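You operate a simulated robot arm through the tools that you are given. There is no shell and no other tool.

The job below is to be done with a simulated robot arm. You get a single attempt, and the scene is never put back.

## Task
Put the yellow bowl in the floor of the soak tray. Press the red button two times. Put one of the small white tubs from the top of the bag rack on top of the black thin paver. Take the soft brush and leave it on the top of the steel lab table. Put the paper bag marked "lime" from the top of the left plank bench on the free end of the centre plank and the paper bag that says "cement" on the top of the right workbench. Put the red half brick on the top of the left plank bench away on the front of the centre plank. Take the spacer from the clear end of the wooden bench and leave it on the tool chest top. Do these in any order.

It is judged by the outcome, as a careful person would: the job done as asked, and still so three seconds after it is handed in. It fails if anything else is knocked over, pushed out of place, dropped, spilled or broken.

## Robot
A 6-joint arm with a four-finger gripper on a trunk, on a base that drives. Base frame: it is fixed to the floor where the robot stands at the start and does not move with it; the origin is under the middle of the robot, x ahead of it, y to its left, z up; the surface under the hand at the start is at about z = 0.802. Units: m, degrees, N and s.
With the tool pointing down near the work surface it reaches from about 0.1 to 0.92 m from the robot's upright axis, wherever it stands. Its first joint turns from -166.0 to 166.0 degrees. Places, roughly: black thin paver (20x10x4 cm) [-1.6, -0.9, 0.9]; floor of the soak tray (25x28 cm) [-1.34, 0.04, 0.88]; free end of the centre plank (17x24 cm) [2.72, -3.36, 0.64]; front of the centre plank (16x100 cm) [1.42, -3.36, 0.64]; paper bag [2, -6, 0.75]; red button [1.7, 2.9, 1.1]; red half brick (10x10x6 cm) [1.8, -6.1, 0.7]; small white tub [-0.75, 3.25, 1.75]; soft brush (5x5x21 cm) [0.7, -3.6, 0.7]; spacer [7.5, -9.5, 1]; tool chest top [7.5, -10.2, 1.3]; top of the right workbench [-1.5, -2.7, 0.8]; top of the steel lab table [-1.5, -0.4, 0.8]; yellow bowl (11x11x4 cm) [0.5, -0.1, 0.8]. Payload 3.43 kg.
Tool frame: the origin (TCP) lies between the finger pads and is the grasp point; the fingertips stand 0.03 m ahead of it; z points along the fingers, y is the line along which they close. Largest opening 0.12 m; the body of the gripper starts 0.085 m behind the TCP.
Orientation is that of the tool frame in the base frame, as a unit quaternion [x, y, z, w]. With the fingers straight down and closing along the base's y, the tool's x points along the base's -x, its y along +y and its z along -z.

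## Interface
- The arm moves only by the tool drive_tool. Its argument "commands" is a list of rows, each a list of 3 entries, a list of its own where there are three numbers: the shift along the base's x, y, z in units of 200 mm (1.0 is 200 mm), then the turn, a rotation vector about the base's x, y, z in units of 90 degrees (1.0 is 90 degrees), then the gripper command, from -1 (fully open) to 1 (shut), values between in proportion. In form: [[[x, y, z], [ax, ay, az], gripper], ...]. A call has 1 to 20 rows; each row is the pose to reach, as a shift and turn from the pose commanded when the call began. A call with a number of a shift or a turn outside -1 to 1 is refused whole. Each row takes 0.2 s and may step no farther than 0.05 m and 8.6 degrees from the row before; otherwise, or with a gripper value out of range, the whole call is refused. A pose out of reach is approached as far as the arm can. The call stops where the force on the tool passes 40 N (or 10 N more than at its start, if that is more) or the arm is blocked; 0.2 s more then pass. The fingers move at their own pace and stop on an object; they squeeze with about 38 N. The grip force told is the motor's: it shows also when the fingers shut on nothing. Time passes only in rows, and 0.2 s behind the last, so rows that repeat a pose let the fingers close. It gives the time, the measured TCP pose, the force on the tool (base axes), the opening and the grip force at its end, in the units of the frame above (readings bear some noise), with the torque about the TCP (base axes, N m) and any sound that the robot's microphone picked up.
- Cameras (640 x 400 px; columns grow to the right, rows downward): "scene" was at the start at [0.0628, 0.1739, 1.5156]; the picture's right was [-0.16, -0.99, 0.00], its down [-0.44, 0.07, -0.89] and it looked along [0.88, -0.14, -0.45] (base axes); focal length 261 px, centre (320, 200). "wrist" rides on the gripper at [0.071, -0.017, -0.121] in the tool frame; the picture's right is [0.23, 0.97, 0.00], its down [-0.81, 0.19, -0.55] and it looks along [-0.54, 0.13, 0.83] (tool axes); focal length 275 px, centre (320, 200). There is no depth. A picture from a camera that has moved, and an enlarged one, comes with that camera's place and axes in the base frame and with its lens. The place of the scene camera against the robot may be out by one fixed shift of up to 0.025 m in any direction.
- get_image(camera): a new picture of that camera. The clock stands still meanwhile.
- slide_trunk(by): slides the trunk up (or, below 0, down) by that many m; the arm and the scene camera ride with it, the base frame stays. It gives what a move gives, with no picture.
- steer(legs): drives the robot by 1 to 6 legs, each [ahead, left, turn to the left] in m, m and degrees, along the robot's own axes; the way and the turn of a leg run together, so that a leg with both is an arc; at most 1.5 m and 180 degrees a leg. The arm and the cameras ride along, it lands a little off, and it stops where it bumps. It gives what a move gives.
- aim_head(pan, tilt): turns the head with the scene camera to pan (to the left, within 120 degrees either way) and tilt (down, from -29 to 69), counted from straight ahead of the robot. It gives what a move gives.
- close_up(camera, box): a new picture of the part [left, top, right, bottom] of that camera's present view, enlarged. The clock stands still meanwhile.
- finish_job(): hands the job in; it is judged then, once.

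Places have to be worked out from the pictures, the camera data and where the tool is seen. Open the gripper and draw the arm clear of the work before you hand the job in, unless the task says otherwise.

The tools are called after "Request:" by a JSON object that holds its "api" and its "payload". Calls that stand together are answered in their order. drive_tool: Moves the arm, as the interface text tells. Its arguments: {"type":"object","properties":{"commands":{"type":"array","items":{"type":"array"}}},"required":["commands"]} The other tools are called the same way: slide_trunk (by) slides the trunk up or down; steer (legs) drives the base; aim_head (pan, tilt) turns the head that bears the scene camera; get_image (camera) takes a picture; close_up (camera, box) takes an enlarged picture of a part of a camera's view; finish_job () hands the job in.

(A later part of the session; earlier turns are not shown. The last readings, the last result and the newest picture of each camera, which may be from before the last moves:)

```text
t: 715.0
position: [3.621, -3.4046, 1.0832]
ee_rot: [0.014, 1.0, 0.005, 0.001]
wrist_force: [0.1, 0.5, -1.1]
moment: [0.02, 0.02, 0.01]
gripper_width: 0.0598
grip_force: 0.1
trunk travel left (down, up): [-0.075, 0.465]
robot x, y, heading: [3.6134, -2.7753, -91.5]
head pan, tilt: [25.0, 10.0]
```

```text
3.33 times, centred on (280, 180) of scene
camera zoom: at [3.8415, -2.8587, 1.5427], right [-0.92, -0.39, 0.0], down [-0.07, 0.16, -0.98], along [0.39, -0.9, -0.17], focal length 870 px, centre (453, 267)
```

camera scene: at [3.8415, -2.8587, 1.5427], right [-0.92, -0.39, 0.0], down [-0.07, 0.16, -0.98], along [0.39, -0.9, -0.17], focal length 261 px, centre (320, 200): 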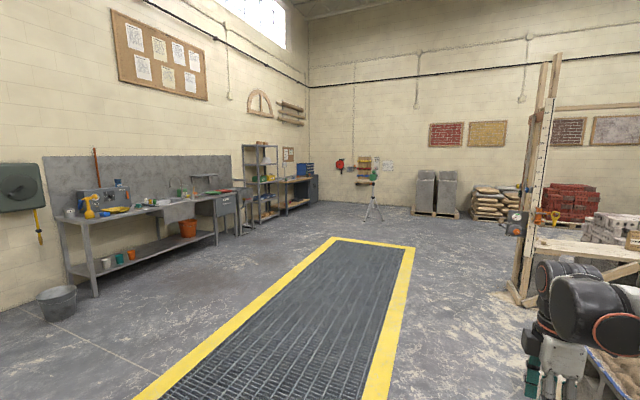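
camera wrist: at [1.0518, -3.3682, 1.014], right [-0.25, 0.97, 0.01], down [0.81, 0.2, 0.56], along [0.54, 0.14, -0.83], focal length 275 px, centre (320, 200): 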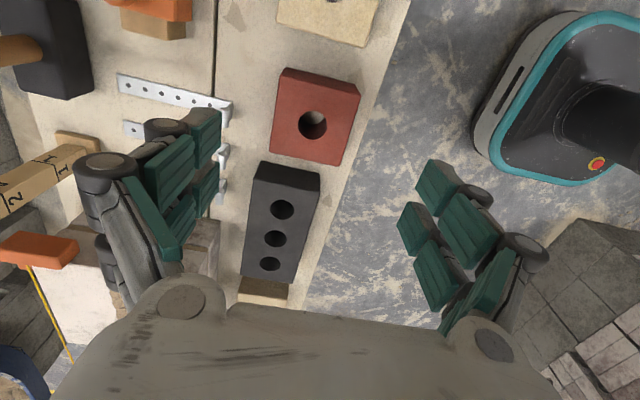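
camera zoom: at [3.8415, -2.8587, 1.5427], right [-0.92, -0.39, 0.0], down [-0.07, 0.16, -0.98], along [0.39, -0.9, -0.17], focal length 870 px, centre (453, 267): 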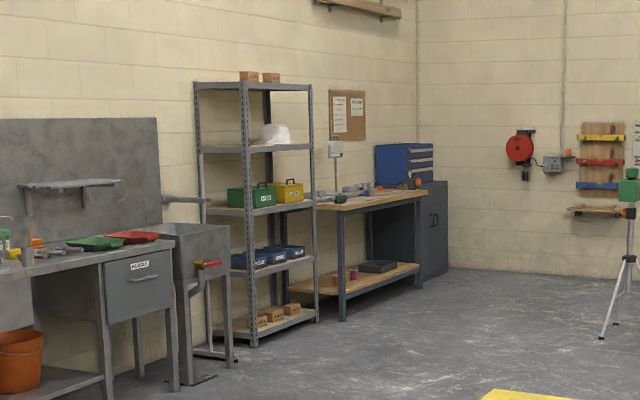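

The wooden bench with the blue tool chest stands along the far +x wall. I drive south along x ≈ 3.6 to y ≈ -8, past the grating's end.

Request:
{"api": "steer", "payload": {"legs": [[0, 0, 1.5], [1.4, 0, 0], [1.4, 0, 0]]}}

Request:
{"api": "get_image", "payload": {"camera": "scene"}}

Request:
{"api": "steer", "payload": {"legs": [[1.2, 0, 0], [1.2, 0, 0]]}}

Request:
{"api": "aim_head", "payload": {"pan": 60, "tilt": 15}}

Request:
{"api": "get_image", "payload": {"camera": "scene"}}

```text
t: 729.1
position: [3.6465, -6.2322, 1.0821]
ee_rot: [-0.005, 1.0, 0.005, 0.001]
wrist_force: [-0.3, 0.4, 0.8]
moment: [0.01, -0.01, 0.0]
gripper_width: 0.0603
grip_force: 0.0
trunk travel left (down, up): [-0.075, 0.465]
robot x, y, heading: [3.615, -5.6011, -89.7]
head pan, tilt: [25.0, 10.0]
```

```text
taken
camera scene: at [3.8473, -5.6784, 1.5427], right [-0.9, -0.43, 0.0], down [-0.07, 0.16, -0.98], along [0.42, -0.89, -0.17], focal length 261 px, centre (320, 200)
```

scene: 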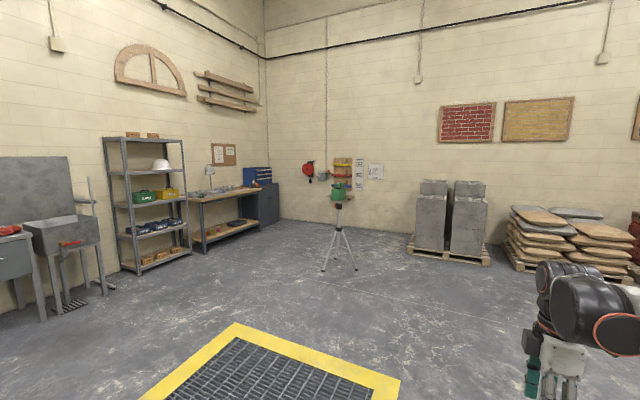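

```text
t: 740.8
position: [3.6157, -8.6271, 1.0837]
ee_rot: [0.004, 1.0, 0.004, 0.001]
wrist_force: [-0.4, 0.0, -0.4]
moment: [0.01, 0.0, -0.04]
gripper_width: 0.0602
grip_force: 0.2
trunk travel left (down, up): [-0.075, 0.465]
robot x, y, heading: [3.5978, -8.0005, -90.8]
head pan, tilt: [25.0, 10.0]
```

```text
t: 741.9
position: [3.615, -8.6273, 1.0815]
ee_rot: [0.004, 1.0, 0.005, 0.001]
wrist_force: [1.3, 0.8, 0.5]
moment: [-0.02, 0.01, -0.01]
gripper_width: 0.06
grip_force: 0.2
trunk travel left (down, up): [-0.075, 0.465]
robot x, y, heading: [3.5978, -7.9972, -90.6]
head pan, tilt: [60.0, 15.0]
```

```text
taken
camera scene: at [3.8687, -8.04, 1.5346], right [-0.51, -0.86, 0.0], down [-0.22, 0.13, -0.97], along [0.83, -0.49, -0.26], focal length 261 px, centre (320, 200)
```

scene: 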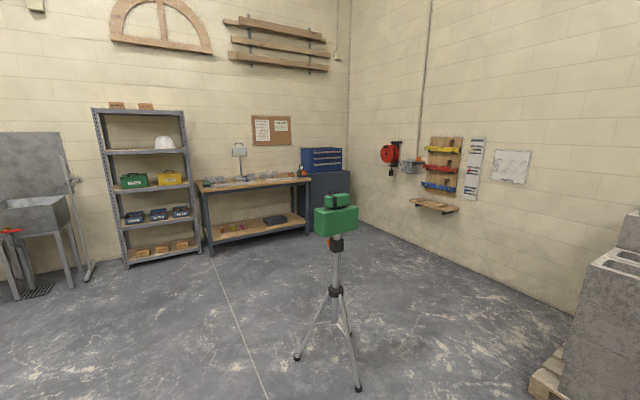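

The way east at y ≈ -8.0 is clear of the tripod (about [5.17, -8.94]). I turn left, drive 2.8 m east, then sidestep right to y ≈ -9.4 before the bench.

Request:
{"api": "steer", "payload": {"legs": [[0, 0, 90.6], [1.4, 0, 0], [1.4, 0, 0]]}}

Request:
{"api": "aim_head", "payload": {"pan": -30, "tilt": 20}}

Request:
{"api": "get_image", "payload": {"camera": "scene"}}

```text
t: 759.5
position: [7.0551, -7.9059, 1.0825]
ee_rot: [0.708, -0.706, -0.004, 0.002]
wrist_force: [1.0, -0.6, -0.6]
moment: [0.01, 0.02, -0.03]
gripper_width: 0.0599
grip_force: 0.0
trunk travel left (down, up): [-0.075, 0.465]
robot x, y, heading: [6.4267, -7.9319, 0.2]
head pan, tilt: [60.0, 15.0]
```

```text
t: 761.1
position: [7.0551, -7.9064, 1.0823]
ee_rot: [0.709, -0.706, -0.003, 0.003]
wrist_force: [0.0, -0.4, -0.8]
moment: [0.02, 0.0, 0.01]
gripper_width: 0.0604
grip_force: 0.0
trunk travel left (down, up): [-0.075, 0.465]
robot x, y, heading: [6.4278, -7.9318, 0.1]
head pan, tilt: [-30.0, 20.0]
```

```text
taken
camera scene: at [6.4782, -7.7912, 1.5264], right [-0.5, -0.87, 0.0], down [-0.3, 0.17, -0.94], along [0.81, -0.47, -0.34], focal length 261 px, centre (320, 200)
```

scene: 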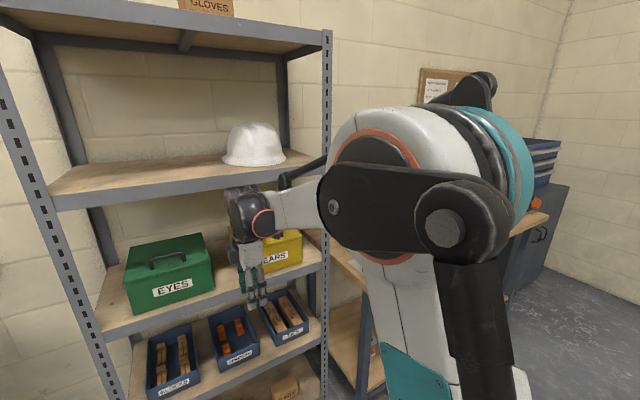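

I am close to the shelving, so I back off 0.3 m first, then sidestep right 1.5 m to the bench.

Request:
{"api": "steer", "payload": {"legs": [[-0.3, 0, 0], [0, -0.75, 0], [0, -0.75, 0]]}}

Request:
{"api": "aim_head", "payload": {"pan": 0, "tilt": 25}}

Request:
{"api": "get_image", "payload": {"camera": "scene"}}

Request:
{"api": "aim_head", "payload": {"pan": -45, "tilt": 20}}

Request:
{"api": "get_image", "payload": {"camera": "scene"}}

```text
t: 770.5
position: [6.7369, -9.4066, 1.0814]
ee_rot: [-0.704, 0.71, 0.003, -0.003]
wrist_force: [-0.1, -0.4, -0.1]
moment: [-0.01, 0.04, -0.01]
gripper_width: 0.0602
grip_force: 0.0
trunk travel left (down, up): [-0.075, 0.465]
robot x, y, heading: [6.1069, -9.4288, -0.6]
head pan, tilt: [-30.0, 20.0]
```

```text
t: 771.4
position: [6.7371, -9.4067, 1.0834]
ee_rot: [-0.704, 0.71, 0.004, -0.003]
wrist_force: [0.3, -0.9, -0.2]
moment: [-0.01, -0.01, 0.04]
gripper_width: 0.0602
grip_force: 0.0
trunk travel left (down, up): [-0.075, 0.465]
robot x, y, heading: [6.1056, -9.4243, -0.7]
head pan, tilt: [0.0, 25.0]
```

```text
taken
camera scene: at [6.1743, -9.2383, 1.5183], right [-0.01, -1.0, 0.0], down [-0.42, 0.01, -0.91], along [0.91, -0.01, -0.42], focal length 261 px, centre (320, 200)
```

scene: 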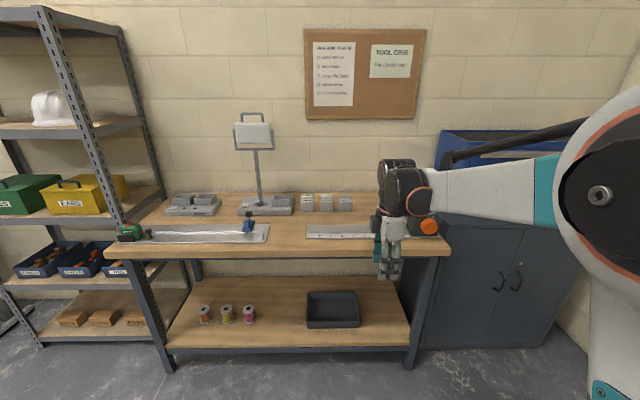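

```text
t: 772.5
position: [6.7366, -9.4067, 1.0827]
ee_rot: [-0.704, 0.71, 0.003, -0.003]
wrist_force: [-0.6, 0.0, 0.3]
moment: [0.01, 0.0, -0.04]
gripper_width: 0.0603
grip_force: 0.0
trunk travel left (down, up): [-0.075, 0.465]
robot x, y, heading: [6.1119, -9.4271, -0.9]
head pan, tilt: [-45.0, 20.0]
```

```text
taken
camera scene: at [6.1472, -9.3036, 1.5264], right [-0.72, -0.7, 0.0], down [-0.24, 0.24, -0.94], along [0.66, -0.67, -0.34], focal length 261 px, centre (320, 200)
```

scene: 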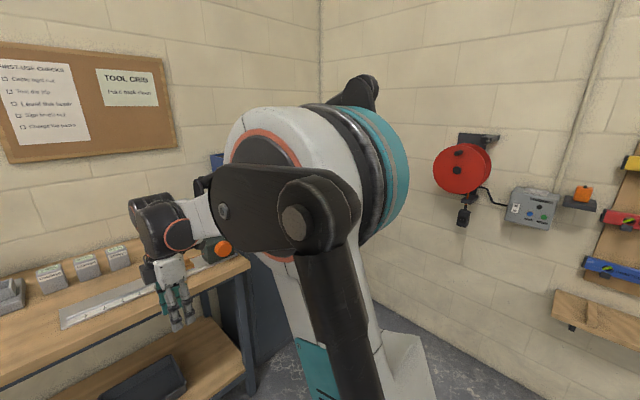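

Request:
{"api": "aim_head", "payload": {"pan": 0, "tilt": 20}}

Request:
{"api": "close_up", "payload": {"camera": "scene", "box": [240, 150, 480, 290]}}

Request:
{"api": "close_up", "payload": {"camera": "scene", "box": [90, 150, 330, 290]}}

```text
t: 773.7
position: [6.7371, -9.4049, 1.0835]
ee_rot: [-0.704, 0.71, 0.003, -0.002]
wrist_force: [0.3, -0.8, -0.6]
moment: [-0.01, -0.01, 0.01]
gripper_width: 0.0602
grip_force: 0.0
trunk travel left (down, up): [-0.075, 0.465]
robot x, y, heading: [6.106, -9.4257, -0.5]
head pan, tilt: [0.0, 20.0]
```

```text
2.67 times, centred on (360, 220) of scene
camera zoom: at [6.1753, -9.2383, 1.5264], right [-0.01, -1.0, 0.0], down [-0.34, 0.0, -0.94], along [0.94, -0.01, -0.34], focal length 696 px, centre (213, 147)
```

zoom: 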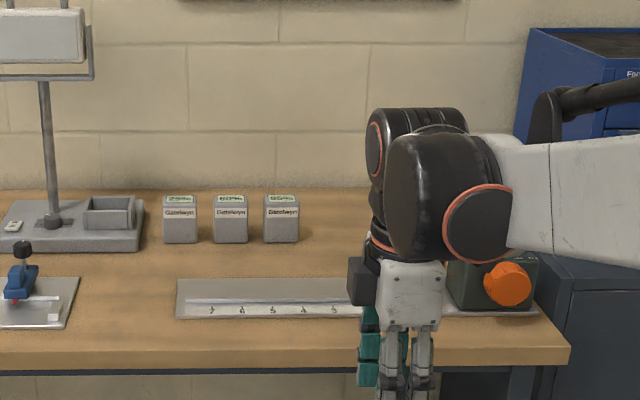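

```text
2.67 times, centred on (210, 220) of scene
camera zoom: at [6.1753, -9.2383, 1.5264], right [-0.01, -1.0, 0.0], down [-0.34, 0.0, -0.94], along [0.94, -0.01, -0.34], focal length 696 px, centre (613, 147)
```

zoom: 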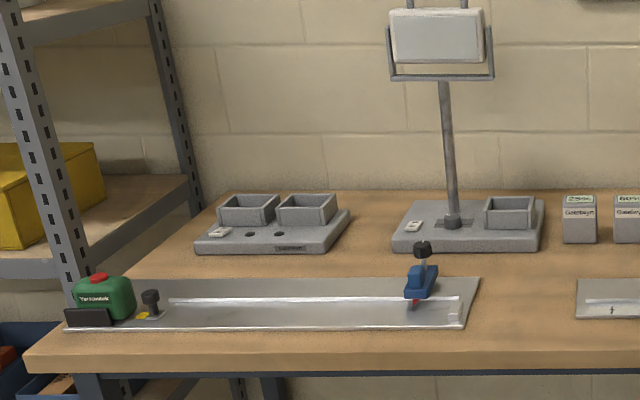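

Three small labelled blocks stand at the back, and the hand hides the right end of the bench. I sidestep 0.45 m right so the camera sees that end freely.

Request:
{"api": "steer", "payload": {"legs": [[0, -0.45, 0]]}}

Request:
{"api": "aim_head", "payload": {"pan": 5, "tilt": 25}}

Request:
{"api": "get_image", "payload": {"camera": "scene"}}

Request:
{"api": "close_up", "payload": {"camera": "scene", "box": [140, 130, 360, 270]}}

Request:
{"api": "close_up", "payload": {"camera": "scene", "box": [300, 100, 440, 220]}}

```text
t: 776.4
position: [6.7313, -9.8539, 1.0829]
ee_rot: [-0.704, 0.71, 0.003, -0.003]
wrist_force: [0.2, 0.8, 0.2]
moment: [0.02, -0.01, 0.02]
gripper_width: 0.0601
grip_force: 0.1
trunk travel left (down, up): [-0.075, 0.465]
robot x, y, heading: [6.0998, -9.8734, -0.7]
head pan, tilt: [0.0, 20.0]
```

```text
t: 777.0
position: [6.7314, -9.8535, 1.0843]
ee_rot: [-0.703, 0.711, 0.004, -0.003]
wrist_force: [-0.6, 0.7, -0.2]
moment: [0.01, 0.01, -0.04]
gripper_width: 0.06
grip_force: 0.1
trunk travel left (down, up): [-0.075, 0.465]
robot x, y, heading: [6.1035, -9.8714, -0.9]
head pan, tilt: [5.0, 25.0]
```

```text
taken
camera scene: at [6.1684, -9.6778, 1.5184], right [0.08, -1.0, 0.0], down [-0.42, -0.03, -0.91], along [0.9, 0.07, -0.42], focal length 261 px, centre (320, 200)
```

scene: 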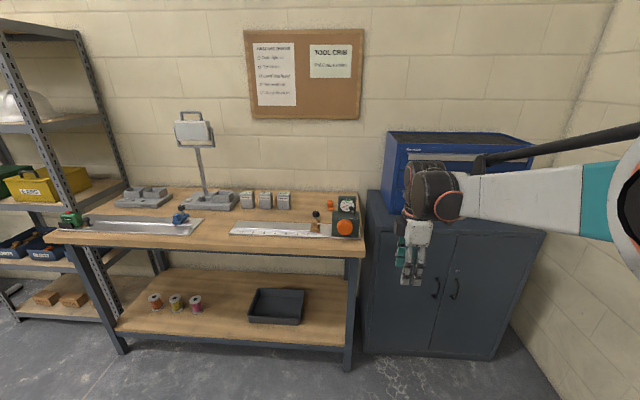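

```text
2.86 times, centred on (250, 200) of scene
camera zoom: at [6.1684, -9.6778, 1.5184], right [0.08, -1.0, 0.0], down [-0.42, -0.03, -0.91], along [0.9, 0.07, -0.42], focal length 745 px, centre (520, 200)
```

zoom: 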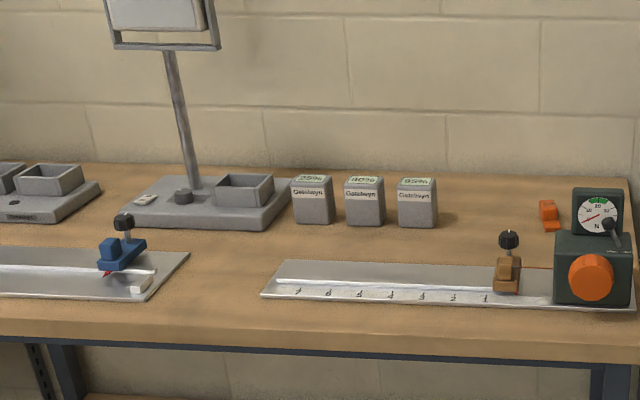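

```text
3.33 times, centred on (370, 160) of scene
camera zoom: at [6.1684, -9.6778, 1.5184], right [0.08, -1.0, 0.0], down [-0.42, -0.03, -0.91], along [0.9, 0.07, -0.42], focal length 870 px, centre (153, 333)
```

zoom: 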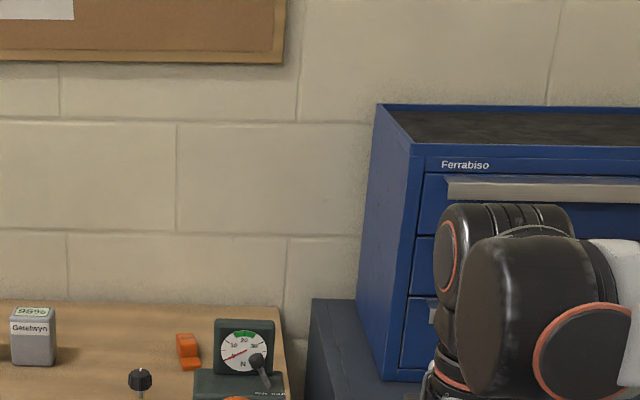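

A small orange piece lies at the bench's right end behind the dial gauge, at about [7.40, -9.64] — likely the spacer. I raise the trunk 0.2 m and move in to look with the wrist camera.

Request:
{"api": "slide_trunk", "payload": {"by": 0.2}}

Request:
{"api": "steer", "payload": {"legs": [[0, 0.21, 0.9], [0.5, 0, 0]]}}

Request:
{"api": "get_image", "payload": {"camera": "wrist"}}

Request:
{"api": "aim_head", "payload": {"pan": -5, "tilt": 40}}

Request:
{"api": "get_image", "payload": {"camera": "scene"}}

```text
t: 779.2
position: [6.7317, -9.8529, 1.2823]
ee_rot: [-0.704, 0.71, 0.004, -0.003]
wrist_force: [-0.8, -0.1, 0.1]
moment: [-0.01, 0.0, -0.04]
gripper_width: 0.0599
grip_force: 0.0
trunk travel left (down, up): [-0.275, 0.265]
robot x, y, heading: [6.103, -9.8707, -0.6]
head pan, tilt: [5.0, 25.0]
```

```text
t: 783.4
position: [7.2283, -9.6207, 1.2835]
ee_rot: [0.714, -0.7, -0.002, 0.003]
wrist_force: [0.5, 0.4, 1.0]
moment: [-0.02, -0.01, 0.01]
gripper_width: 0.0601
grip_force: 0.1
trunk travel left (down, up): [-0.275, 0.265]
robot x, y, heading: [6.5972, -9.6597, 1.0]
head pan, tilt: [5.0, 25.0]
```

```text
taken
camera wrist: at [7.2483, -9.6909, 1.4037], right [-0.97, -0.25, 0.01], down [-0.21, 0.81, 0.56], along [-0.15, 0.54, -0.83], focal length 275 px, centre (320, 200)
```

wrist: 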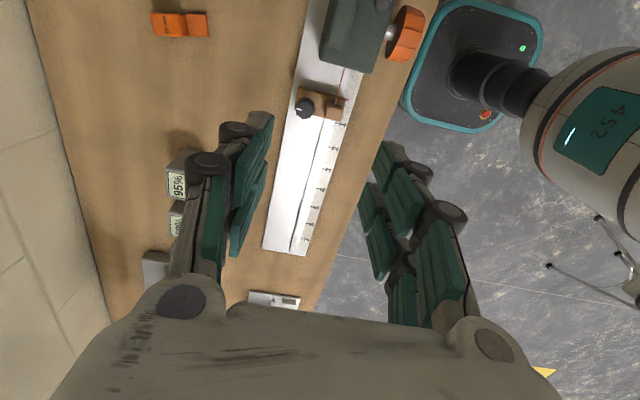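

```text
t: 784.1
position: [7.2291, -9.62, 1.2828]
ee_rot: [0.715, -0.699, -0.003, 0.003]
wrist_force: [0.6, 0.3, 0.5]
moment: [0.0, 0.01, 0.0]
gripper_width: 0.0601
grip_force: 0.0
trunk travel left (down, up): [-0.275, 0.265]
robot x, y, heading: [6.6025, -9.6632, 1.1]
head pan, tilt: [-5.0, 40.0]
```

```text
taken
camera scene: at [6.6532, -9.4775, 1.6951], right [-0.07, -1.0, 0.0], down [-0.64, 0.04, -0.77], along [0.76, -0.05, -0.64], focal length 261 px, centre (320, 200)
```

scene: 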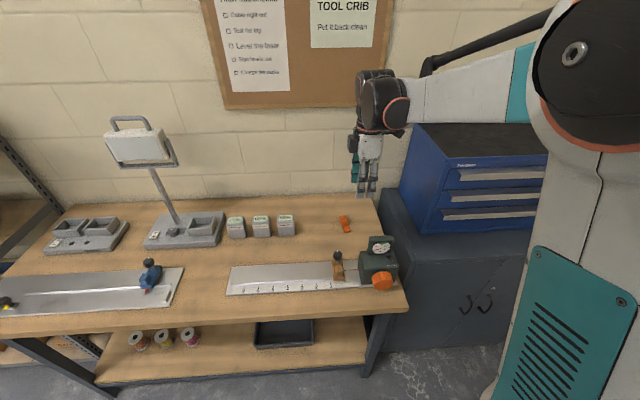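

Request:
{"api": "close_up", "payload": {"camera": "wrist", "box": [120, 0, 280, 100]}}

Request:
{"api": "close_up", "payload": {"camera": "scene", "box": [310, 190, 420, 300]}}

```text
4.00 times, centred on (200, 50) of wrist
camera zoom: at [7.2477, -9.691, 1.404], right [-0.97, -0.25, 0.01], down [-0.21, 0.81, 0.56], along [-0.15, 0.54, -0.83], focal length 1101 px, centre (800, 800)
```

zoom: 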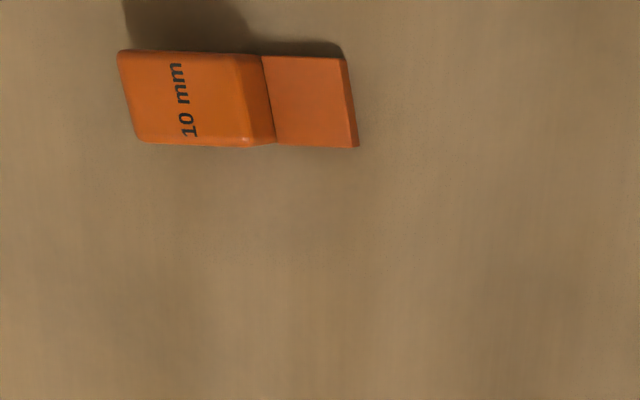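

```text
3.64 times, centred on (365, 245) of scene
camera zoom: at [6.6532, -9.4775, 1.6951], right [-0.07, -1.0, 0.0], down [-0.64, 0.04, -0.77], along [0.76, -0.05, -0.64], focal length 948 px, centre (156, 36)
```

zoom: 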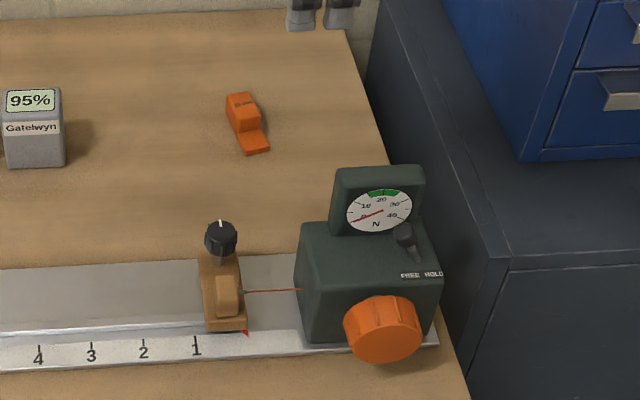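

It is an orange "10 mm" spacer, thick part at about [7.46, -9.624], long axis along x (yaw ~12°). I move 0.1 m closer, turn the hand by -78° to close across it, and go above it.

Request:
{"api": "steer", "payload": {"legs": [[0.1, 0, 0]]}}

Request:
{"api": "drive_tool", "payload": {"commands": [[[0.05, 0, 0], [0, 0, -0.079], -1], [[0.1, 0, 0], [0, 0, -0.158], -1], [[0.15, 0, 0], [0, 0, -0.237], -1], [[0.2, 0, 0], [0, 0, -0.316], -1], [[0.25, 0, 0], [0, 0, -0.395], -1], [[0.3, 0, 0], [0, 0, -0.474], -1], [[0.35, 0, 0], [0, 0, -0.553], -1], [[0.4, 0, -0.1], [0, 0, -0.632], 0], [[0.45, 0, -0.3], [0, 0, -0.711], 0], [[0.5, 0, -0.5], [0, 0, -0.79], 0], [[0.55, 0, -0.7], [0, 0, -0.867], 0], [[0.62, -0.02, -0.9], [0, 0, -0.867], 0], [[0.62, -0.02, -1.0], [0, 0, -0.867], 0], [[0.62, -0.02, -1.0], [0, 0, -0.867], 0]]}}

Request:
{"api": "get_image", "payload": {"camera": "wrist"}}

```text
t: 785.3
position: [7.3306, -9.617, 1.2826]
ee_rot: [0.715, -0.699, -0.004, 0.005]
wrist_force: [0.7, 0.4, -0.1]
moment: [0.02, 0.06, 0.01]
gripper_width: 0.0602
grip_force: 0.1
trunk travel left (down, up): [-0.275, 0.265]
robot x, y, heading: [6.7007, -9.6561, 1.3]
head pan, tilt: [-5.0, 40.0]
```

```text
t: 788.3
position: [7.4525, -9.6213, 1.0803]
ee_rot: [-0.116, 0.993, 0.005, -0.001]
wrist_force: [-0.4, -0.3, 0.0]
moment: [0.0, 0.0, 0.0]
gripper_width: 0.0603
grip_force: 0.1
trunk travel left (down, up): [-0.275, 0.265]
robot x, y, heading: [6.6988, -9.66, 0.9]
head pan, tilt: [-5.0, 40.0]
```

```text
taken
camera wrist: at [7.3864, -9.6544, 1.2029], right [-0.45, 0.89, 0.01], down [0.75, 0.37, 0.56], along [0.49, 0.25, -0.83], focal length 275 px, centre (320, 200)
```

wrist: 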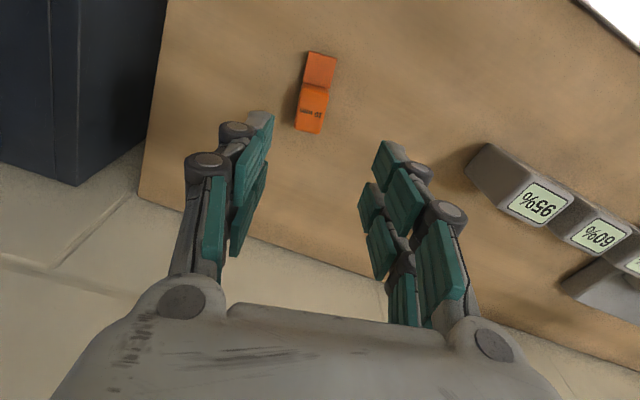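

Aligned; the block is ~1 cm off. I trim and descend to 0.93.

Request:
{"api": "drive_tool", "payload": {"commands": [[[0.05, -0.015, -0.15], [0, 0, 0], 0], [[0.05, -0.015, -0.3], [0, 0, 0], 0], [[0.05, -0.015, -0.45], [0, 0, 0], 0], [[0.05, -0.015, -0.6], [0, 0, 0], 0], [[0.05, -0.015, -0.72], [0, 0, 0], 0], [[0.05, -0.015, -0.72], [0, 0, 0], 0]]}}

Request:
{"api": "get_image", "payload": {"camera": "wrist"}}

```text
t: 789.7
position: [7.4622, -9.6247, 0.9385]
ee_rot: [-0.115, 0.993, 0.005, 0.0]
wrist_force: [0.5, -0.6, -0.1]
moment: [0.02, 0.03, -0.01]
gripper_width: 0.0601
grip_force: 0.2
trunk travel left (down, up): [-0.275, 0.265]
robot x, y, heading: [6.6991, -9.6571, 1.4]
head pan, tilt: [-5.0, 40.0]
```

```text
taken
camera wrist: at [7.3968, -9.6583, 1.0599], right [-0.45, 0.89, 0.01], down [0.75, 0.37, 0.55], along [0.49, 0.26, -0.83], focal length 275 px, centre (320, 200)
```

wrist: 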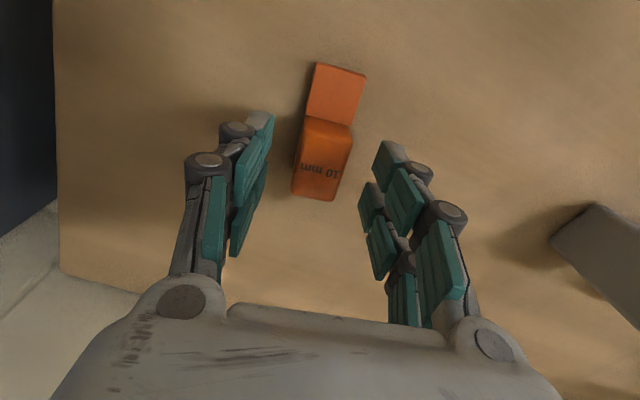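

Centred. I lower in 4 mm steps to get the pads well over the block.

Request:
{"api": "drive_tool", "payload": {"commands": [[[0, 0, -0.02], [0, 0, 0], 0], [[0, 0, -0.04], [0, 0, 0], 0], [[0, 0, -0.06], [0, 0, 0], 0], [[0, 0, -0.08], [0, 0, 0], 0], [[0, 0, -0.08], [0, 0, 0], 0]]}}

Request:
{"api": "close_up", "payload": {"camera": "scene", "box": [310, 170, 420, 270]}}

```text
t: 790.9
position: [7.4625, -9.6249, 0.9225]
ee_rot: [-0.115, 0.993, 0.005, 0.0]
wrist_force: [0.2, 0.2, 0.0]
moment: [0.01, 0.02, 0.01]
gripper_width: 0.0602
grip_force: 0.1
trunk travel left (down, up): [-0.275, 0.265]
robot x, y, heading: [6.6966, -9.6601, 1.0]
head pan, tilt: [-5.0, 40.0]
```

```text
4.00 times, centred on (365, 220) of scene
camera zoom: at [6.7528, -9.4754, 1.695], right [-0.07, -1.0, 0.0], down [-0.64, 0.04, -0.77], along [0.76, -0.05, -0.64], focal length 1043 px, centre (140, 120)
```

zoom: 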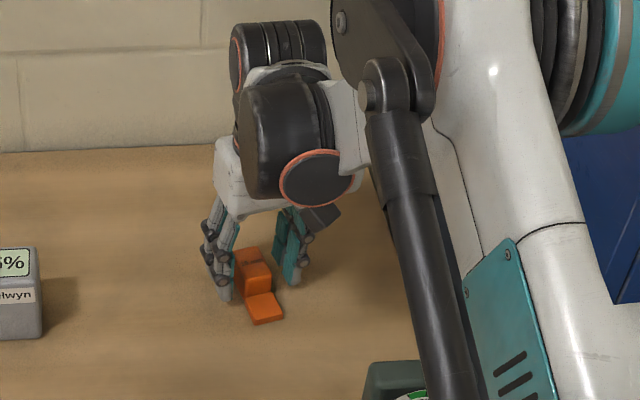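

The tips reach the block. Close and lift.

Request:
{"api": "drive_tool", "payload": {"commands": [[[0, 0, -0.01], [0, 0, 0], 0.3], [[0, 0, -0.01], [0, 0, 0], 1], [[0, 0, -0.01], [0, 0, 0], 1], [[0, 0, -0.01], [0, 0, 0], 1], [[0, 0, 0.05], [0, 0, 0], 1], [[0, 0, 0.2], [0, 0, 0], 1], [[0, 0, 0.4], [0, 0, 0], 1], [[0, 0, 0.6], [0, 0, 0], 1], [[0, 0, 0.6], [0, 0, 0], 1]]}}

Request:
{"api": "get_image", "payload": {"camera": "wrist"}}

```text
t: 792.9
position: [7.4609, -9.6236, 1.0439]
ee_rot: [-0.116, 0.993, 0.004, -0.001]
wrist_force: [-0.1, -0.1, -0.7]
moment: [-0.01, -0.01, -0.03]
gripper_width: 0.0288
grip_force: 38.1
trunk travel left (down, up): [-0.275, 0.265]
robot x, y, heading: [6.6983, -9.6578, 1.1]
head pan, tilt: [-5.0, 40.0]
```

```text
taken
camera wrist: at [7.3956, -9.6583, 1.1648], right [-0.45, 0.89, 0.01], down [0.75, 0.37, 0.55], along [0.49, 0.26, -0.83], focal length 275 px, centre (320, 200)
```

wrist: 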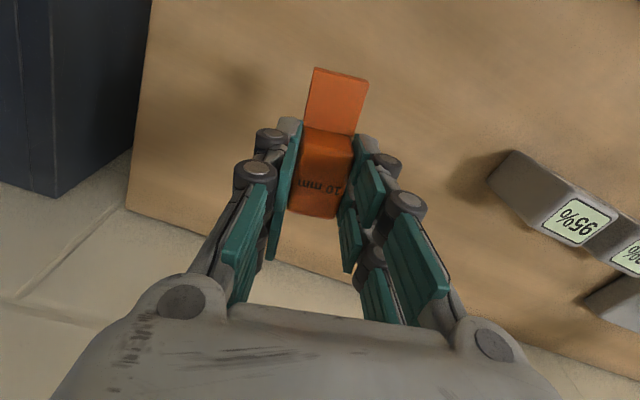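

The spacer is held level. I raise the trunk and the hand to z ≈ 1.45, then sidestep right to the tool chest.

Request:
{"api": "slide_trunk", "payload": {"by": 0.26}}

Request:
{"api": "drive_tool", "payload": {"commands": [[[-0.1, 0, 0.2], [0, 0, 0], 1], [[-0.2, 0, 0.4], [0, 0, 0], 1], [[-0.35, 0, 0.55], [0, 0, 0], 1], [[-0.5, 0, 0.7], [0, 0, 0], 1], [[-0.5, 0, 0.8], [0, 0, 0], 1], [[-0.5, 0, 0.8], [0, 0, 0], 1]]}}

Request:
{"api": "steer", "payload": {"legs": [[-0.1, 0, 0], [0, -0.58, -1]]}}

Request:
{"api": "aim_head", "payload": {"pan": 0, "tilt": 35}}

Request:
{"api": "get_image", "payload": {"camera": "scene"}}

Request:
{"api": "get_image", "payload": {"camera": "wrist"}}

```text
t: 795.6
position: [7.4615, -9.6245, 1.3041]
ee_rot: [-0.116, 0.993, 0.004, -0.001]
wrist_force: [-0.2, -0.5, 0.1]
moment: [-0.02, -0.01, -0.02]
gripper_width: 0.0289
grip_force: 37.9
trunk travel left (down, up): [-0.535, 0.005]
robot x, y, heading: [6.7023, -9.6554, 1.0]
head pan, tilt: [-5.0, 40.0]
```

```text
t: 797.0
position: [7.3592, -9.6234, 1.4651]
ee_rot: [-0.116, 0.993, 0.004, 0.001]
wrist_force: [0.0, -0.3, 0.6]
moment: [0.02, -0.03, -0.02]
gripper_width: 0.0291
grip_force: 37.5
trunk travel left (down, up): [-0.535, 0.005]
robot x, y, heading: [6.7005, -9.6598, 1.5]
head pan, tilt: [-5.0, 40.0]
```

```text
t: 801.0
position: [7.2663, -10.2309, 1.4636]
ee_rot: [-0.104, 0.995, 0.005, 0.0]
wrist_force: [0.2, -0.4, -0.7]
moment: [0.05, 0.01, -0.03]
gripper_width: 0.0288
grip_force: 37.9
trunk travel left (down, up): [-0.535, 0.005]
robot x, y, heading: [6.6067, -10.2479, -0.0]
head pan, tilt: [-5.0, 40.0]
```

```text
t: 801.7
position: [7.2666, -10.2291, 1.4649]
ee_rot: [-0.105, 0.995, 0.004, -0.001]
wrist_force: [-0.2, -0.5, 0.2]
moment: [-0.05, 0.01, -0.02]
gripper_width: 0.0289
grip_force: 38.0
trunk travel left (down, up): [-0.535, 0.005]
robot x, y, heading: [6.6048, -10.246, -0.1]
head pan, tilt: [0.0, 35.0]
```

```text
taken
camera scene: at [6.666, -10.0584, 1.9625], right [0.0, -1.0, 0.0], down [-0.57, 0.0, -0.82], along [0.82, 0.0, -0.57], focal length 261 px, centre (320, 200)
```

scene: 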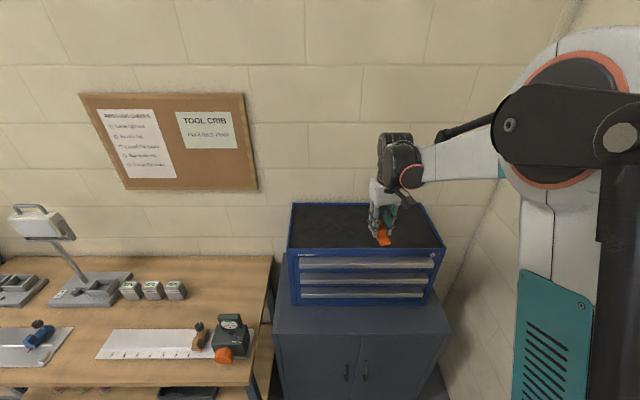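

```text
taken
camera wrist: at [7.1995, -10.2609, 1.5857], right [-0.43, 0.9, 0.01], down [0.75, 0.35, 0.55], along [0.5, 0.24, -0.83], focal length 275 px, centre (320, 200)
```

wrist: 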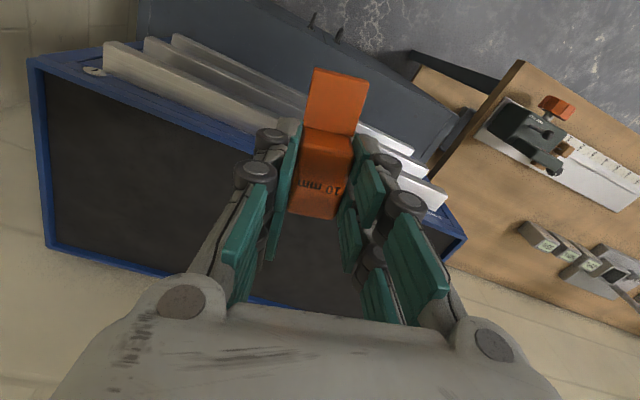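

The chest's black top spans about x 7.33–7.58, y -9.95…-10.5. I reach over its middle and lower to 1.38.

Request:
{"api": "steer", "payload": {"legs": [[0.05, 0, 0]]}}

Request:
{"api": "drive_tool", "payload": {"commands": [[[0.2, 0, 0], [0, 0, 0], 1], [[0.4, 0, 0], [0, 0, 0], 1], [[0.55, 0, 0], [0, 0, 0], 1], [[0.7, 0, 0], [0, 0, 0], 1], [[0.7, 0, -0.15], [0, 0, 0], 1], [[0.7, 0, -0.3], [0, 0, 0], 1], [[0.7, 0, -0.42], [0, 0, 0], 1], [[0.7, 0, -0.42], [0, 0, 0], 1]]}}

Request:
{"api": "close_up", "payload": {"camera": "scene", "box": [270, 150, 460, 280]}}

Request:
{"api": "get_image", "payload": {"camera": "wrist"}}

```text
t: 802.6
position: [7.3208, -10.2305, 1.4629]
ee_rot: [-0.103, 0.995, 0.004, -0.002]
wrist_force: [1.3, 0.7, -1.1]
moment: [0.0, 0.09, 0.01]
gripper_width: 0.0291
grip_force: 38.3
trunk travel left (down, up): [-0.535, 0.005]
robot x, y, heading: [6.6538, -10.245, -0.2]
head pan, tilt: [0.0, 35.0]
```

```text
t: 804.4
position: [7.4577, -10.229, 1.3796]
ee_rot: [-0.103, 0.995, 0.004, -0.001]
wrist_force: [0.4, -0.6, 0.2]
moment: [-0.01, 0.02, 0.04]
gripper_width: 0.029
grip_force: 38.1
trunk travel left (down, up): [-0.535, 0.005]
robot x, y, heading: [6.6588, -10.2469, -0.3]
head pan, tilt: [0.0, 35.0]
```

```text
3.08 times, centred on (365, 215) of scene
camera zoom: at [6.7167, -10.0589, 1.9626], right [0.0, -1.0, 0.0], down [-0.57, 0.0, -0.82], along [0.82, 0.0, -0.57], focal length 803 px, centre (182, 154)
```

zoom: 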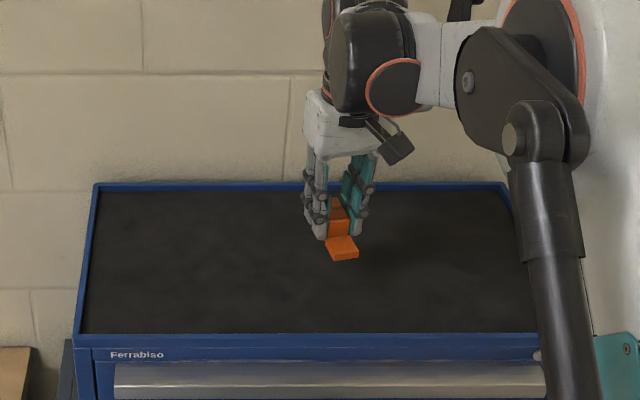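

```text
taken
camera wrist: at [7.3909, -10.2609, 1.5], right [-0.43, 0.9, 0.01], down [0.75, 0.35, 0.55], along [0.5, 0.24, -0.83], focal length 275 px, centre (320, 200)
```

wrist: 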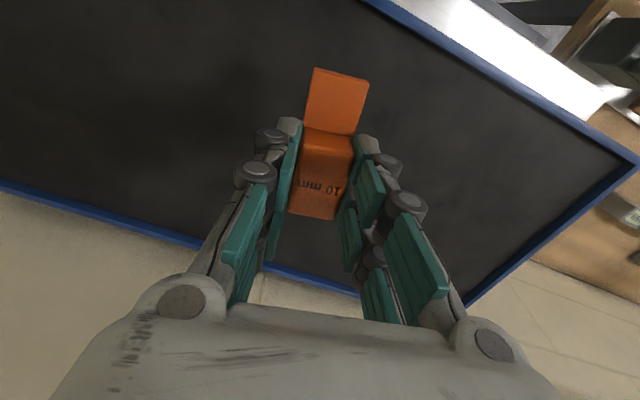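

Over the middle of the mat. I lower in small steps until it touches.

Request:
{"api": "drive_tool", "payload": {"commands": [[[0, 0, -0.04], [0, 0, 0], 1], [[0, 0, -0.08], [0, 0, 0], 1], [[0, 0, -0.1], [0, 0, 0], 1], [[0, 0, -0.1], [0, 0, 0], 1]]}}

Request:
{"api": "drive_tool", "payload": {"commands": [[[0, 0, -0.02], [0, 0, 0], 1], [[0, 0, -0.04], [0, 0, 0], 1], [[0, 0, -0.04], [0, 0, 0], 1]]}}

Request:
{"api": "drive_tool", "payload": {"commands": [[[0, 0, -0.02], [0, 0, 0], 1], [[0, 0, -0.02], [0, 0, 0], 1]]}}

Request:
{"api": "close_up", "payload": {"camera": "scene", "box": [320, 180, 430, 260]}}

```text
t: 805.4
position: [7.4566, -10.2295, 1.36]
ee_rot: [-0.104, 0.995, 0.006, -0.002]
wrist_force: [0.5, -0.6, 0.3]
moment: [0.02, 0.02, 0.0]
gripper_width: 0.029
grip_force: 38.3
trunk travel left (down, up): [-0.535, 0.005]
robot x, y, heading: [6.6546, -10.2485, -0.3]
head pan, tilt: [0.0, 35.0]
```

```text
t: 806.2
position: [7.4568, -10.2295, 1.3522]
ee_rot: [-0.103, 0.995, 0.004, -0.001]
wrist_force: [0.4, -0.3, -0.4]
moment: [0.02, -0.03, 0.0]
gripper_width: 0.029
grip_force: 38.2
trunk travel left (down, up): [-0.535, 0.005]
robot x, y, heading: [6.6567, -10.2481, -0.2]
head pan, tilt: [0.0, 35.0]
```

```text
t: 806.8
position: [7.4581, -10.2295, 1.3478]
ee_rot: [-0.104, 0.995, 0.005, -0.001]
wrist_force: [0.2, 0.1, 0.4]
moment: [-0.05, 0.0, 0.01]
gripper_width: 0.0289
grip_force: 37.9
trunk travel left (down, up): [-0.535, 0.005]
robot x, y, heading: [6.6567, -10.2501, 0.1]
head pan, tilt: [0.0, 35.0]
```

```text
5.00 times, centred on (375, 220) of scene
camera zoom: at [6.7162, -10.0589, 1.9626], right [0.0, -1.0, 0.0], down [-0.57, 0.0, -0.82], along [0.82, 0.0, -0.57], focal length 1304 px, centre (45, 100)
```

zoom: 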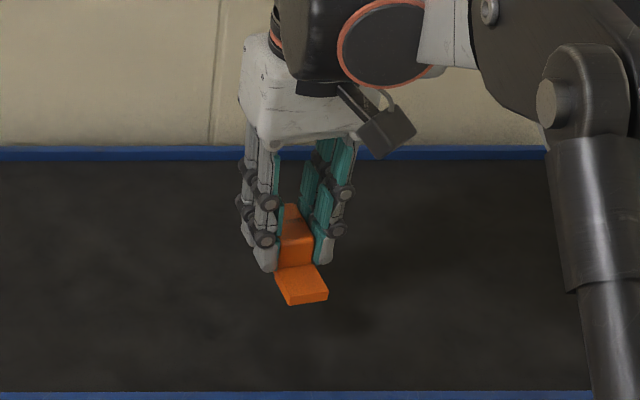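

Request:
{"api": "drive_tool", "payload": {"commands": [[[0, 0, -0.02], [0, 0, 0], 1], [[0, 0, -0.04], [0, 0, 0], 1], [[0, 0, -0.04], [0, 0, 0], 1]]}}

Request:
{"api": "drive_tool", "payload": {"commands": [[[0, 0, -0.02], [0, 0, 0], 1], [[0, 0, -0.02], [0, 0, 0], 1]]}}

Request:
{"api": "drive_tool", "payload": {"commands": [[[0, 0, -0.02], [0, 0, 0], 1], [[0, 0, -0.02], [0, 0, 0], 1]]}}

Request:
{"api": "drive_tool", "payload": {"commands": [[[0, 0, -0.02], [0, 0, 0], 1], [[0, 0, -0.02], [0, 0, 0], 1]]}}

```text
t: 807.6
position: [7.4571, -10.2292, 1.3404]
ee_rot: [-0.104, 0.995, 0.004, -0.001]
wrist_force: [0.0, 0.1, -0.7]
moment: [-0.01, 0.01, -0.02]
gripper_width: 0.0291
grip_force: 38.4
trunk travel left (down, up): [-0.535, 0.005]
robot x, y, heading: [6.6514, -10.2466, -0.2]
head pan, tilt: [0.0, 35.0]
```

```text
t: 808.2
position: [7.457, -10.2294, 1.3358]
ee_rot: [-0.104, 0.995, 0.005, -0.001]
wrist_force: [-0.2, -0.4, -0.2]
moment: [0.0, 0.01, -0.03]
gripper_width: 0.0293
grip_force: 38.0
trunk travel left (down, up): [-0.535, 0.005]
robot x, y, heading: [6.6538, -10.2454, -0.1]
head pan, tilt: [0.0, 35.0]
```

```text
t: 808.8
position: [7.4573, -10.2301, 1.3329]
ee_rot: [-0.103, 0.995, 0.004, 0.0]
wrist_force: [0.0, 0.2, 0.3]
moment: [0.03, 0.03, 0.01]
gripper_width: 0.0289
grip_force: 38.1
trunk travel left (down, up): [-0.535, 0.005]
robot x, y, heading: [6.6563, -10.2479, -0.1]
head pan, tilt: [0.0, 35.0]
```

```text
t: 809.4
position: [7.4576, -10.2298, 1.3285]
ee_rot: [-0.104, 0.995, 0.004, -0.001]
wrist_force: [0.4, 0.5, -1.0]
moment: [0.04, 0.0, -0.04]
gripper_width: 0.0289
grip_force: 38.0
trunk travel left (down, up): [-0.535, 0.005]
robot x, y, heading: [6.6561, -10.2475, -0.3]
head pan, tilt: [0.0, 35.0]
```

Still free at 1.3285; continue.

Request:
{"api": "drive_tool", "payload": {"commands": [[[0, 0, -0.02], [0, 0, 0], 1], [[0, 0, -0.02], [0, 0, 0], 1]]}}

Request:
{"api": "drive_tool", "payload": {"commands": [[[0, 0, -0.02], [0, 0, 0], 1], [[0, 0, -0.02], [0, 0, 0], 1]]}}

Request:
{"api": "drive_tool", "payload": {"commands": [[[0, 0, -0.02], [0, 0, 0], 1], [[0, 0, -0.02], [0, 0, 0], 1]]}}

Request:
{"api": "close_up", "payload": {"camera": "scene", "box": [320, 180, 430, 260]}}

```text
t: 810.0
position: [7.4571, -10.2284, 1.3267]
ee_rot: [-0.104, 0.995, 0.005, 0.0]
wrist_force: [0.5, 0.0, -0.7]
moment: [0.04, 0.0, -0.02]
gripper_width: 0.0291
grip_force: 38.0
trunk travel left (down, up): [-0.535, 0.005]
robot x, y, heading: [6.6541, -10.246, -0.2]
head pan, tilt: [0.0, 35.0]
```

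```text
t: 810.6
position: [7.4572, -10.2304, 1.3203]
ee_rot: [-0.104, 0.995, 0.004, 0.0]
wrist_force: [0.7, 0.5, 0.3]
moment: [0.0, 0.05, -0.01]
gripper_width: 0.0289
grip_force: 38.0
trunk travel left (down, up): [-0.535, 0.005]
robot x, y, heading: [6.654, -10.2464, -0.2]
head pan, tilt: [0.0, 35.0]
```

```text
t: 811.2
position: [7.4563, -10.2307, 1.3169]
ee_rot: [-0.105, 0.994, 0.005, -0.001]
wrist_force: [0.6, -0.6, 0.4]
moment: [-0.02, -0.01, -0.03]
gripper_width: 0.0289
grip_force: 37.8
trunk travel left (down, up): [-0.535, 0.005]
robot x, y, heading: [6.652, -10.2464, -0.4]
head pan, tilt: [0.0, 35.0]
```

```text
5.00 times, centred on (375, 220) of scene
camera zoom: at [6.7163, -10.0589, 1.9626], right [0.0, -1.0, 0.0], down [-0.57, 0.0, -0.82], along [0.82, 0.0, -0.57], focal length 1304 px, centre (45, 100)
```

zoom: 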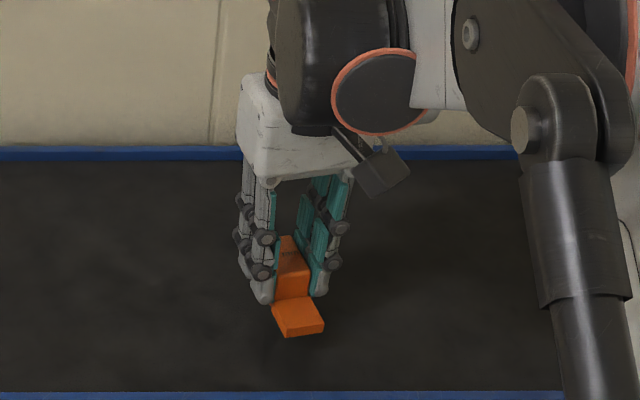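

Request:
{"api": "drive_tool", "payload": {"commands": [[[0, 0, -0.02], [0, 0, 0], 1], [[0, 0, -0.02], [0, 0, 0], 1]]}}

Request:
{"api": "drive_tool", "payload": {"commands": [[[0, 0, -0.02], [0, 0, 0], 1], [[0, 0, -0.02], [0, 0, 0], 1]]}}

Request:
{"api": "drive_tool", "payload": {"commands": [[[0, 0, -0.02], [0, 0, 0], 1], [[0, 0, -0.02], [0, 0, 0], 1]]}}

Request:
{"api": "drive_tool", "payload": {"commands": [[[0, 0, -0.02], [0, 0, 0], 1], [[0, 0, -0.02], [0, 0, 0], 1]]}}

```text
t: 811.8
position: [7.4566, -10.2292, 1.3127]
ee_rot: [-0.103, 0.995, 0.004, 0.0]
wrist_force: [-0.4, 0.3, -0.7]
moment: [-0.01, -0.03, 0.02]
gripper_width: 0.0292
grip_force: 37.7
trunk travel left (down, up): [-0.535, 0.005]
robot x, y, heading: [6.6553, -10.2459, -0.0]
head pan, tilt: [0.0, 35.0]
```

```text
t: 812.4
position: [7.457, -10.2303, 1.3101]
ee_rot: [-0.104, 0.995, 0.004, -0.001]
wrist_force: [-0.5, 0.0, 0.0]
moment: [0.03, 0.0, -0.01]
gripper_width: 0.0288
grip_force: 37.9
trunk travel left (down, up): [-0.535, 0.005]
robot x, y, heading: [6.6569, -10.2452, -0.2]
head pan, tilt: [0.0, 35.0]
```

```text
t: 813.0
position: [7.4558, -10.2304, 1.3049]
ee_rot: [-0.103, 0.995, 0.005, 0.0]
wrist_force: [-1.0, 0.1, -0.3]
moment: [0.01, -0.02, 0.02]
gripper_width: 0.0288
grip_force: 37.8
trunk travel left (down, up): [-0.535, 0.005]
robot x, y, heading: [6.6474, -10.2449, 0.0]
head pan, tilt: [0.0, 35.0]
```

```text
t: 813.6
position: [7.4567, -10.2307, 1.3011]
ee_rot: [-0.103, 0.995, 0.005, -0.001]
wrist_force: [-0.1, 1.0, -0.7]
moment: [0.02, 0.0, 0.0]
gripper_width: 0.0288
grip_force: 38.1
trunk travel left (down, up): [-0.535, 0.005]
robot x, y, heading: [6.6557, -10.2431, -0.1]
head pan, tilt: [0.0, 35.0]
```

Request:
{"api": "drive_tool", "payload": {"commands": [[[0, 0, -0.02], [0, 0, 0], 1], [[0, 0, -0.02], [0, 0, 0], 1]]}}

Request:
{"api": "drive_tool", "payload": {"commands": [[[0, 0, -0.02], [0, 0, 0], 1], [[0, 0, -0.02], [0, 0, 0], 1]]}}

Request:
{"api": "close_up", "payload": {"camera": "scene", "box": [320, 180, 430, 260]}}

Request:
{"api": "close_up", "payload": {"camera": "wrist", "box": [220, 40, 420, 240]}}

```text
t: 814.2
position: [7.456, -10.2292, 1.2964]
ee_rot: [-0.104, 0.995, 0.004, 0.0]
wrist_force: [0.2, -0.5, -0.6]
moment: [0.0, 0.0, 0.03]
gripper_width: 0.029
grip_force: 38.1
trunk travel left (down, up): [-0.535, 0.005]
robot x, y, heading: [6.6533, -10.248, -0.3]
head pan, tilt: [0.0, 35.0]
```

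```text
t: 814.8
position: [7.4571, -10.2291, 1.2924]
ee_rot: [-0.104, 0.995, 0.004, -0.001]
wrist_force: [-0.1, -0.2, -1.4]
moment: [0.03, -0.05, -0.03]
gripper_width: 0.0291
grip_force: 37.8
trunk travel left (down, up): [-0.535, 0.005]
robot x, y, heading: [6.6557, -10.2425, -0.3]
head pan, tilt: [0.0, 35.0]
```

```text
5.00 times, centred on (375, 220) of scene
camera zoom: at [6.7162, -10.0589, 1.9626], right [0.0, -1.0, 0.0], down [-0.57, 0.0, -0.82], along [0.82, 0.0, -0.57], focal length 1304 px, centre (45, 100)
```

zoom: 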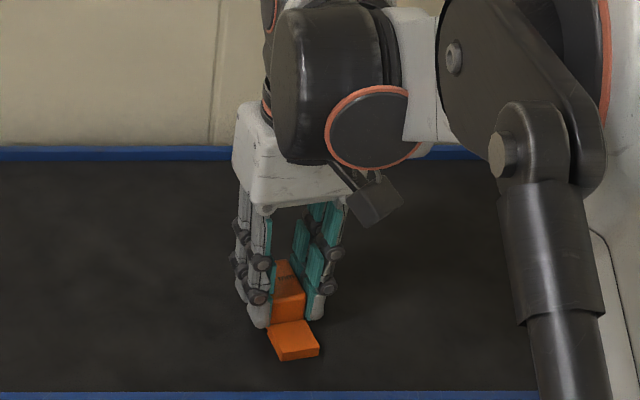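

```text
2.00 times, centred on (320, 140) of wrist
camera zoom: at [7.3896, -10.2615, 1.4137], right [-0.43, 0.9, 0.01], down [0.75, 0.35, 0.56], along [0.5, 0.24, -0.83], focal length 551 px, centre (320, 320)
```

zoom: 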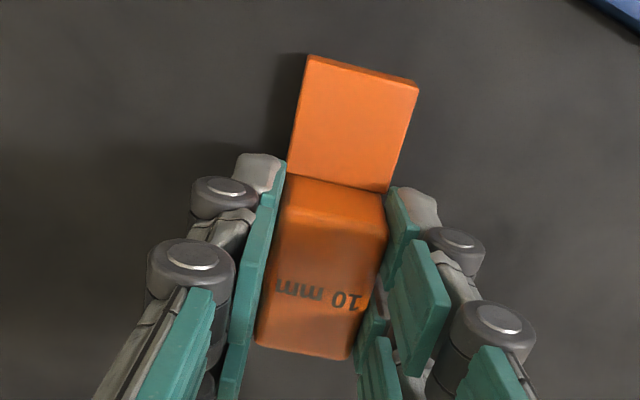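

The shadow closes up under it: nearly down. Three-millimetre steps.

Request:
{"api": "drive_tool", "payload": {"commands": [[[0, 0, -0.015], [0, 0, 0], 1], [[0, 0, -0.015], [0, 0, 0], 1]]}}

Request:
{"api": "drive_tool", "payload": {"commands": [[[0, 0, -0.015], [0, 0, 0], 1], [[0, 0, -0.015], [0, 0, 0], 1]]}}

Request:
{"api": "drive_tool", "payload": {"commands": [[[0, 0, -0.015], [0, 0, 0], 1], [[0, 0, -0.015], [0, 0, 0], 1]]}}

Request:
{"api": "close_up", "payload": {"camera": "wrist", "box": [220, 40, 420, 240]}}

```text
t: 815.4
position: [7.4553, -10.2303, 1.2912]
ee_rot: [-0.104, 0.995, 0.004, 0.0]
wrist_force: [9.5, 1.0, 28.1]
moment: [-0.07, -0.28, 0.05]
gripper_width: 0.029
grip_force: 37.8
trunk travel left (down, up): [-0.535, 0.005]
robot x, y, heading: [6.6544, -10.2421, -0.3]
head pan, tilt: [0.0, 35.0]
```

```text
t: 816.0
position: [7.455, -10.2293, 1.2885]
ee_rot: [-0.103, 0.995, 0.005, 0.001]
wrist_force: [-3.2, 0.5, 15.2]
moment: [0.0, 0.06, 0.01]
gripper_width: 0.0289
grip_force: 38.0
trunk travel left (down, up): [-0.535, 0.005]
robot x, y, heading: [6.6531, -10.2501, -0.1]
head pan, tilt: [0.0, 35.0]
stopped in row 2: the force on the tool passed its limit at 42 N (the readings are from after the stop); the commanded pose is now the measured one
```

```text
t: 816.4
position: [7.4565, -10.2286, 1.2881]
ee_rot: [-0.104, 0.995, 0.005, 0.001]
wrist_force: [-3.8, 0.6, 18.6]
moment: [-0.13, 0.29, -0.02]
gripper_width: 0.0291
grip_force: 37.9
trunk travel left (down, up): [-0.535, 0.005]
robot x, y, heading: [6.6538, -10.2523, -0.1]
head pan, tilt: [0.0, 35.0]
stopped in row 1: the force on the tool passed its limit at 46 N (the readings are from after the stop); the commanded pose is now the measured one
```

```text
2.00 times, centred on (320, 140) of wrist
camera zoom: at [7.3883, -10.2616, 1.4096], right [-0.43, 0.9, 0.01], down [0.75, 0.35, 0.56], along [0.5, 0.24, -0.83], focal length 551 px, centre (320, 320)
```

zoom: 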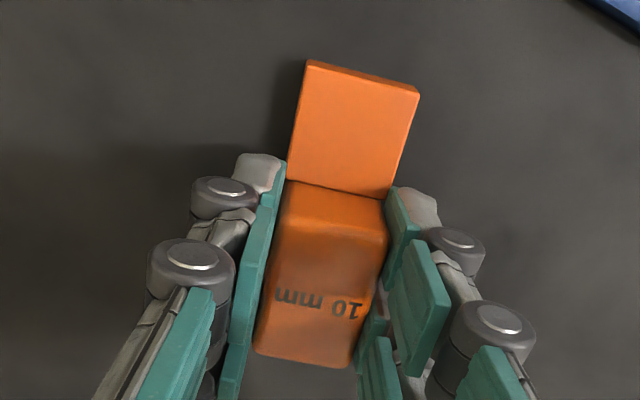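

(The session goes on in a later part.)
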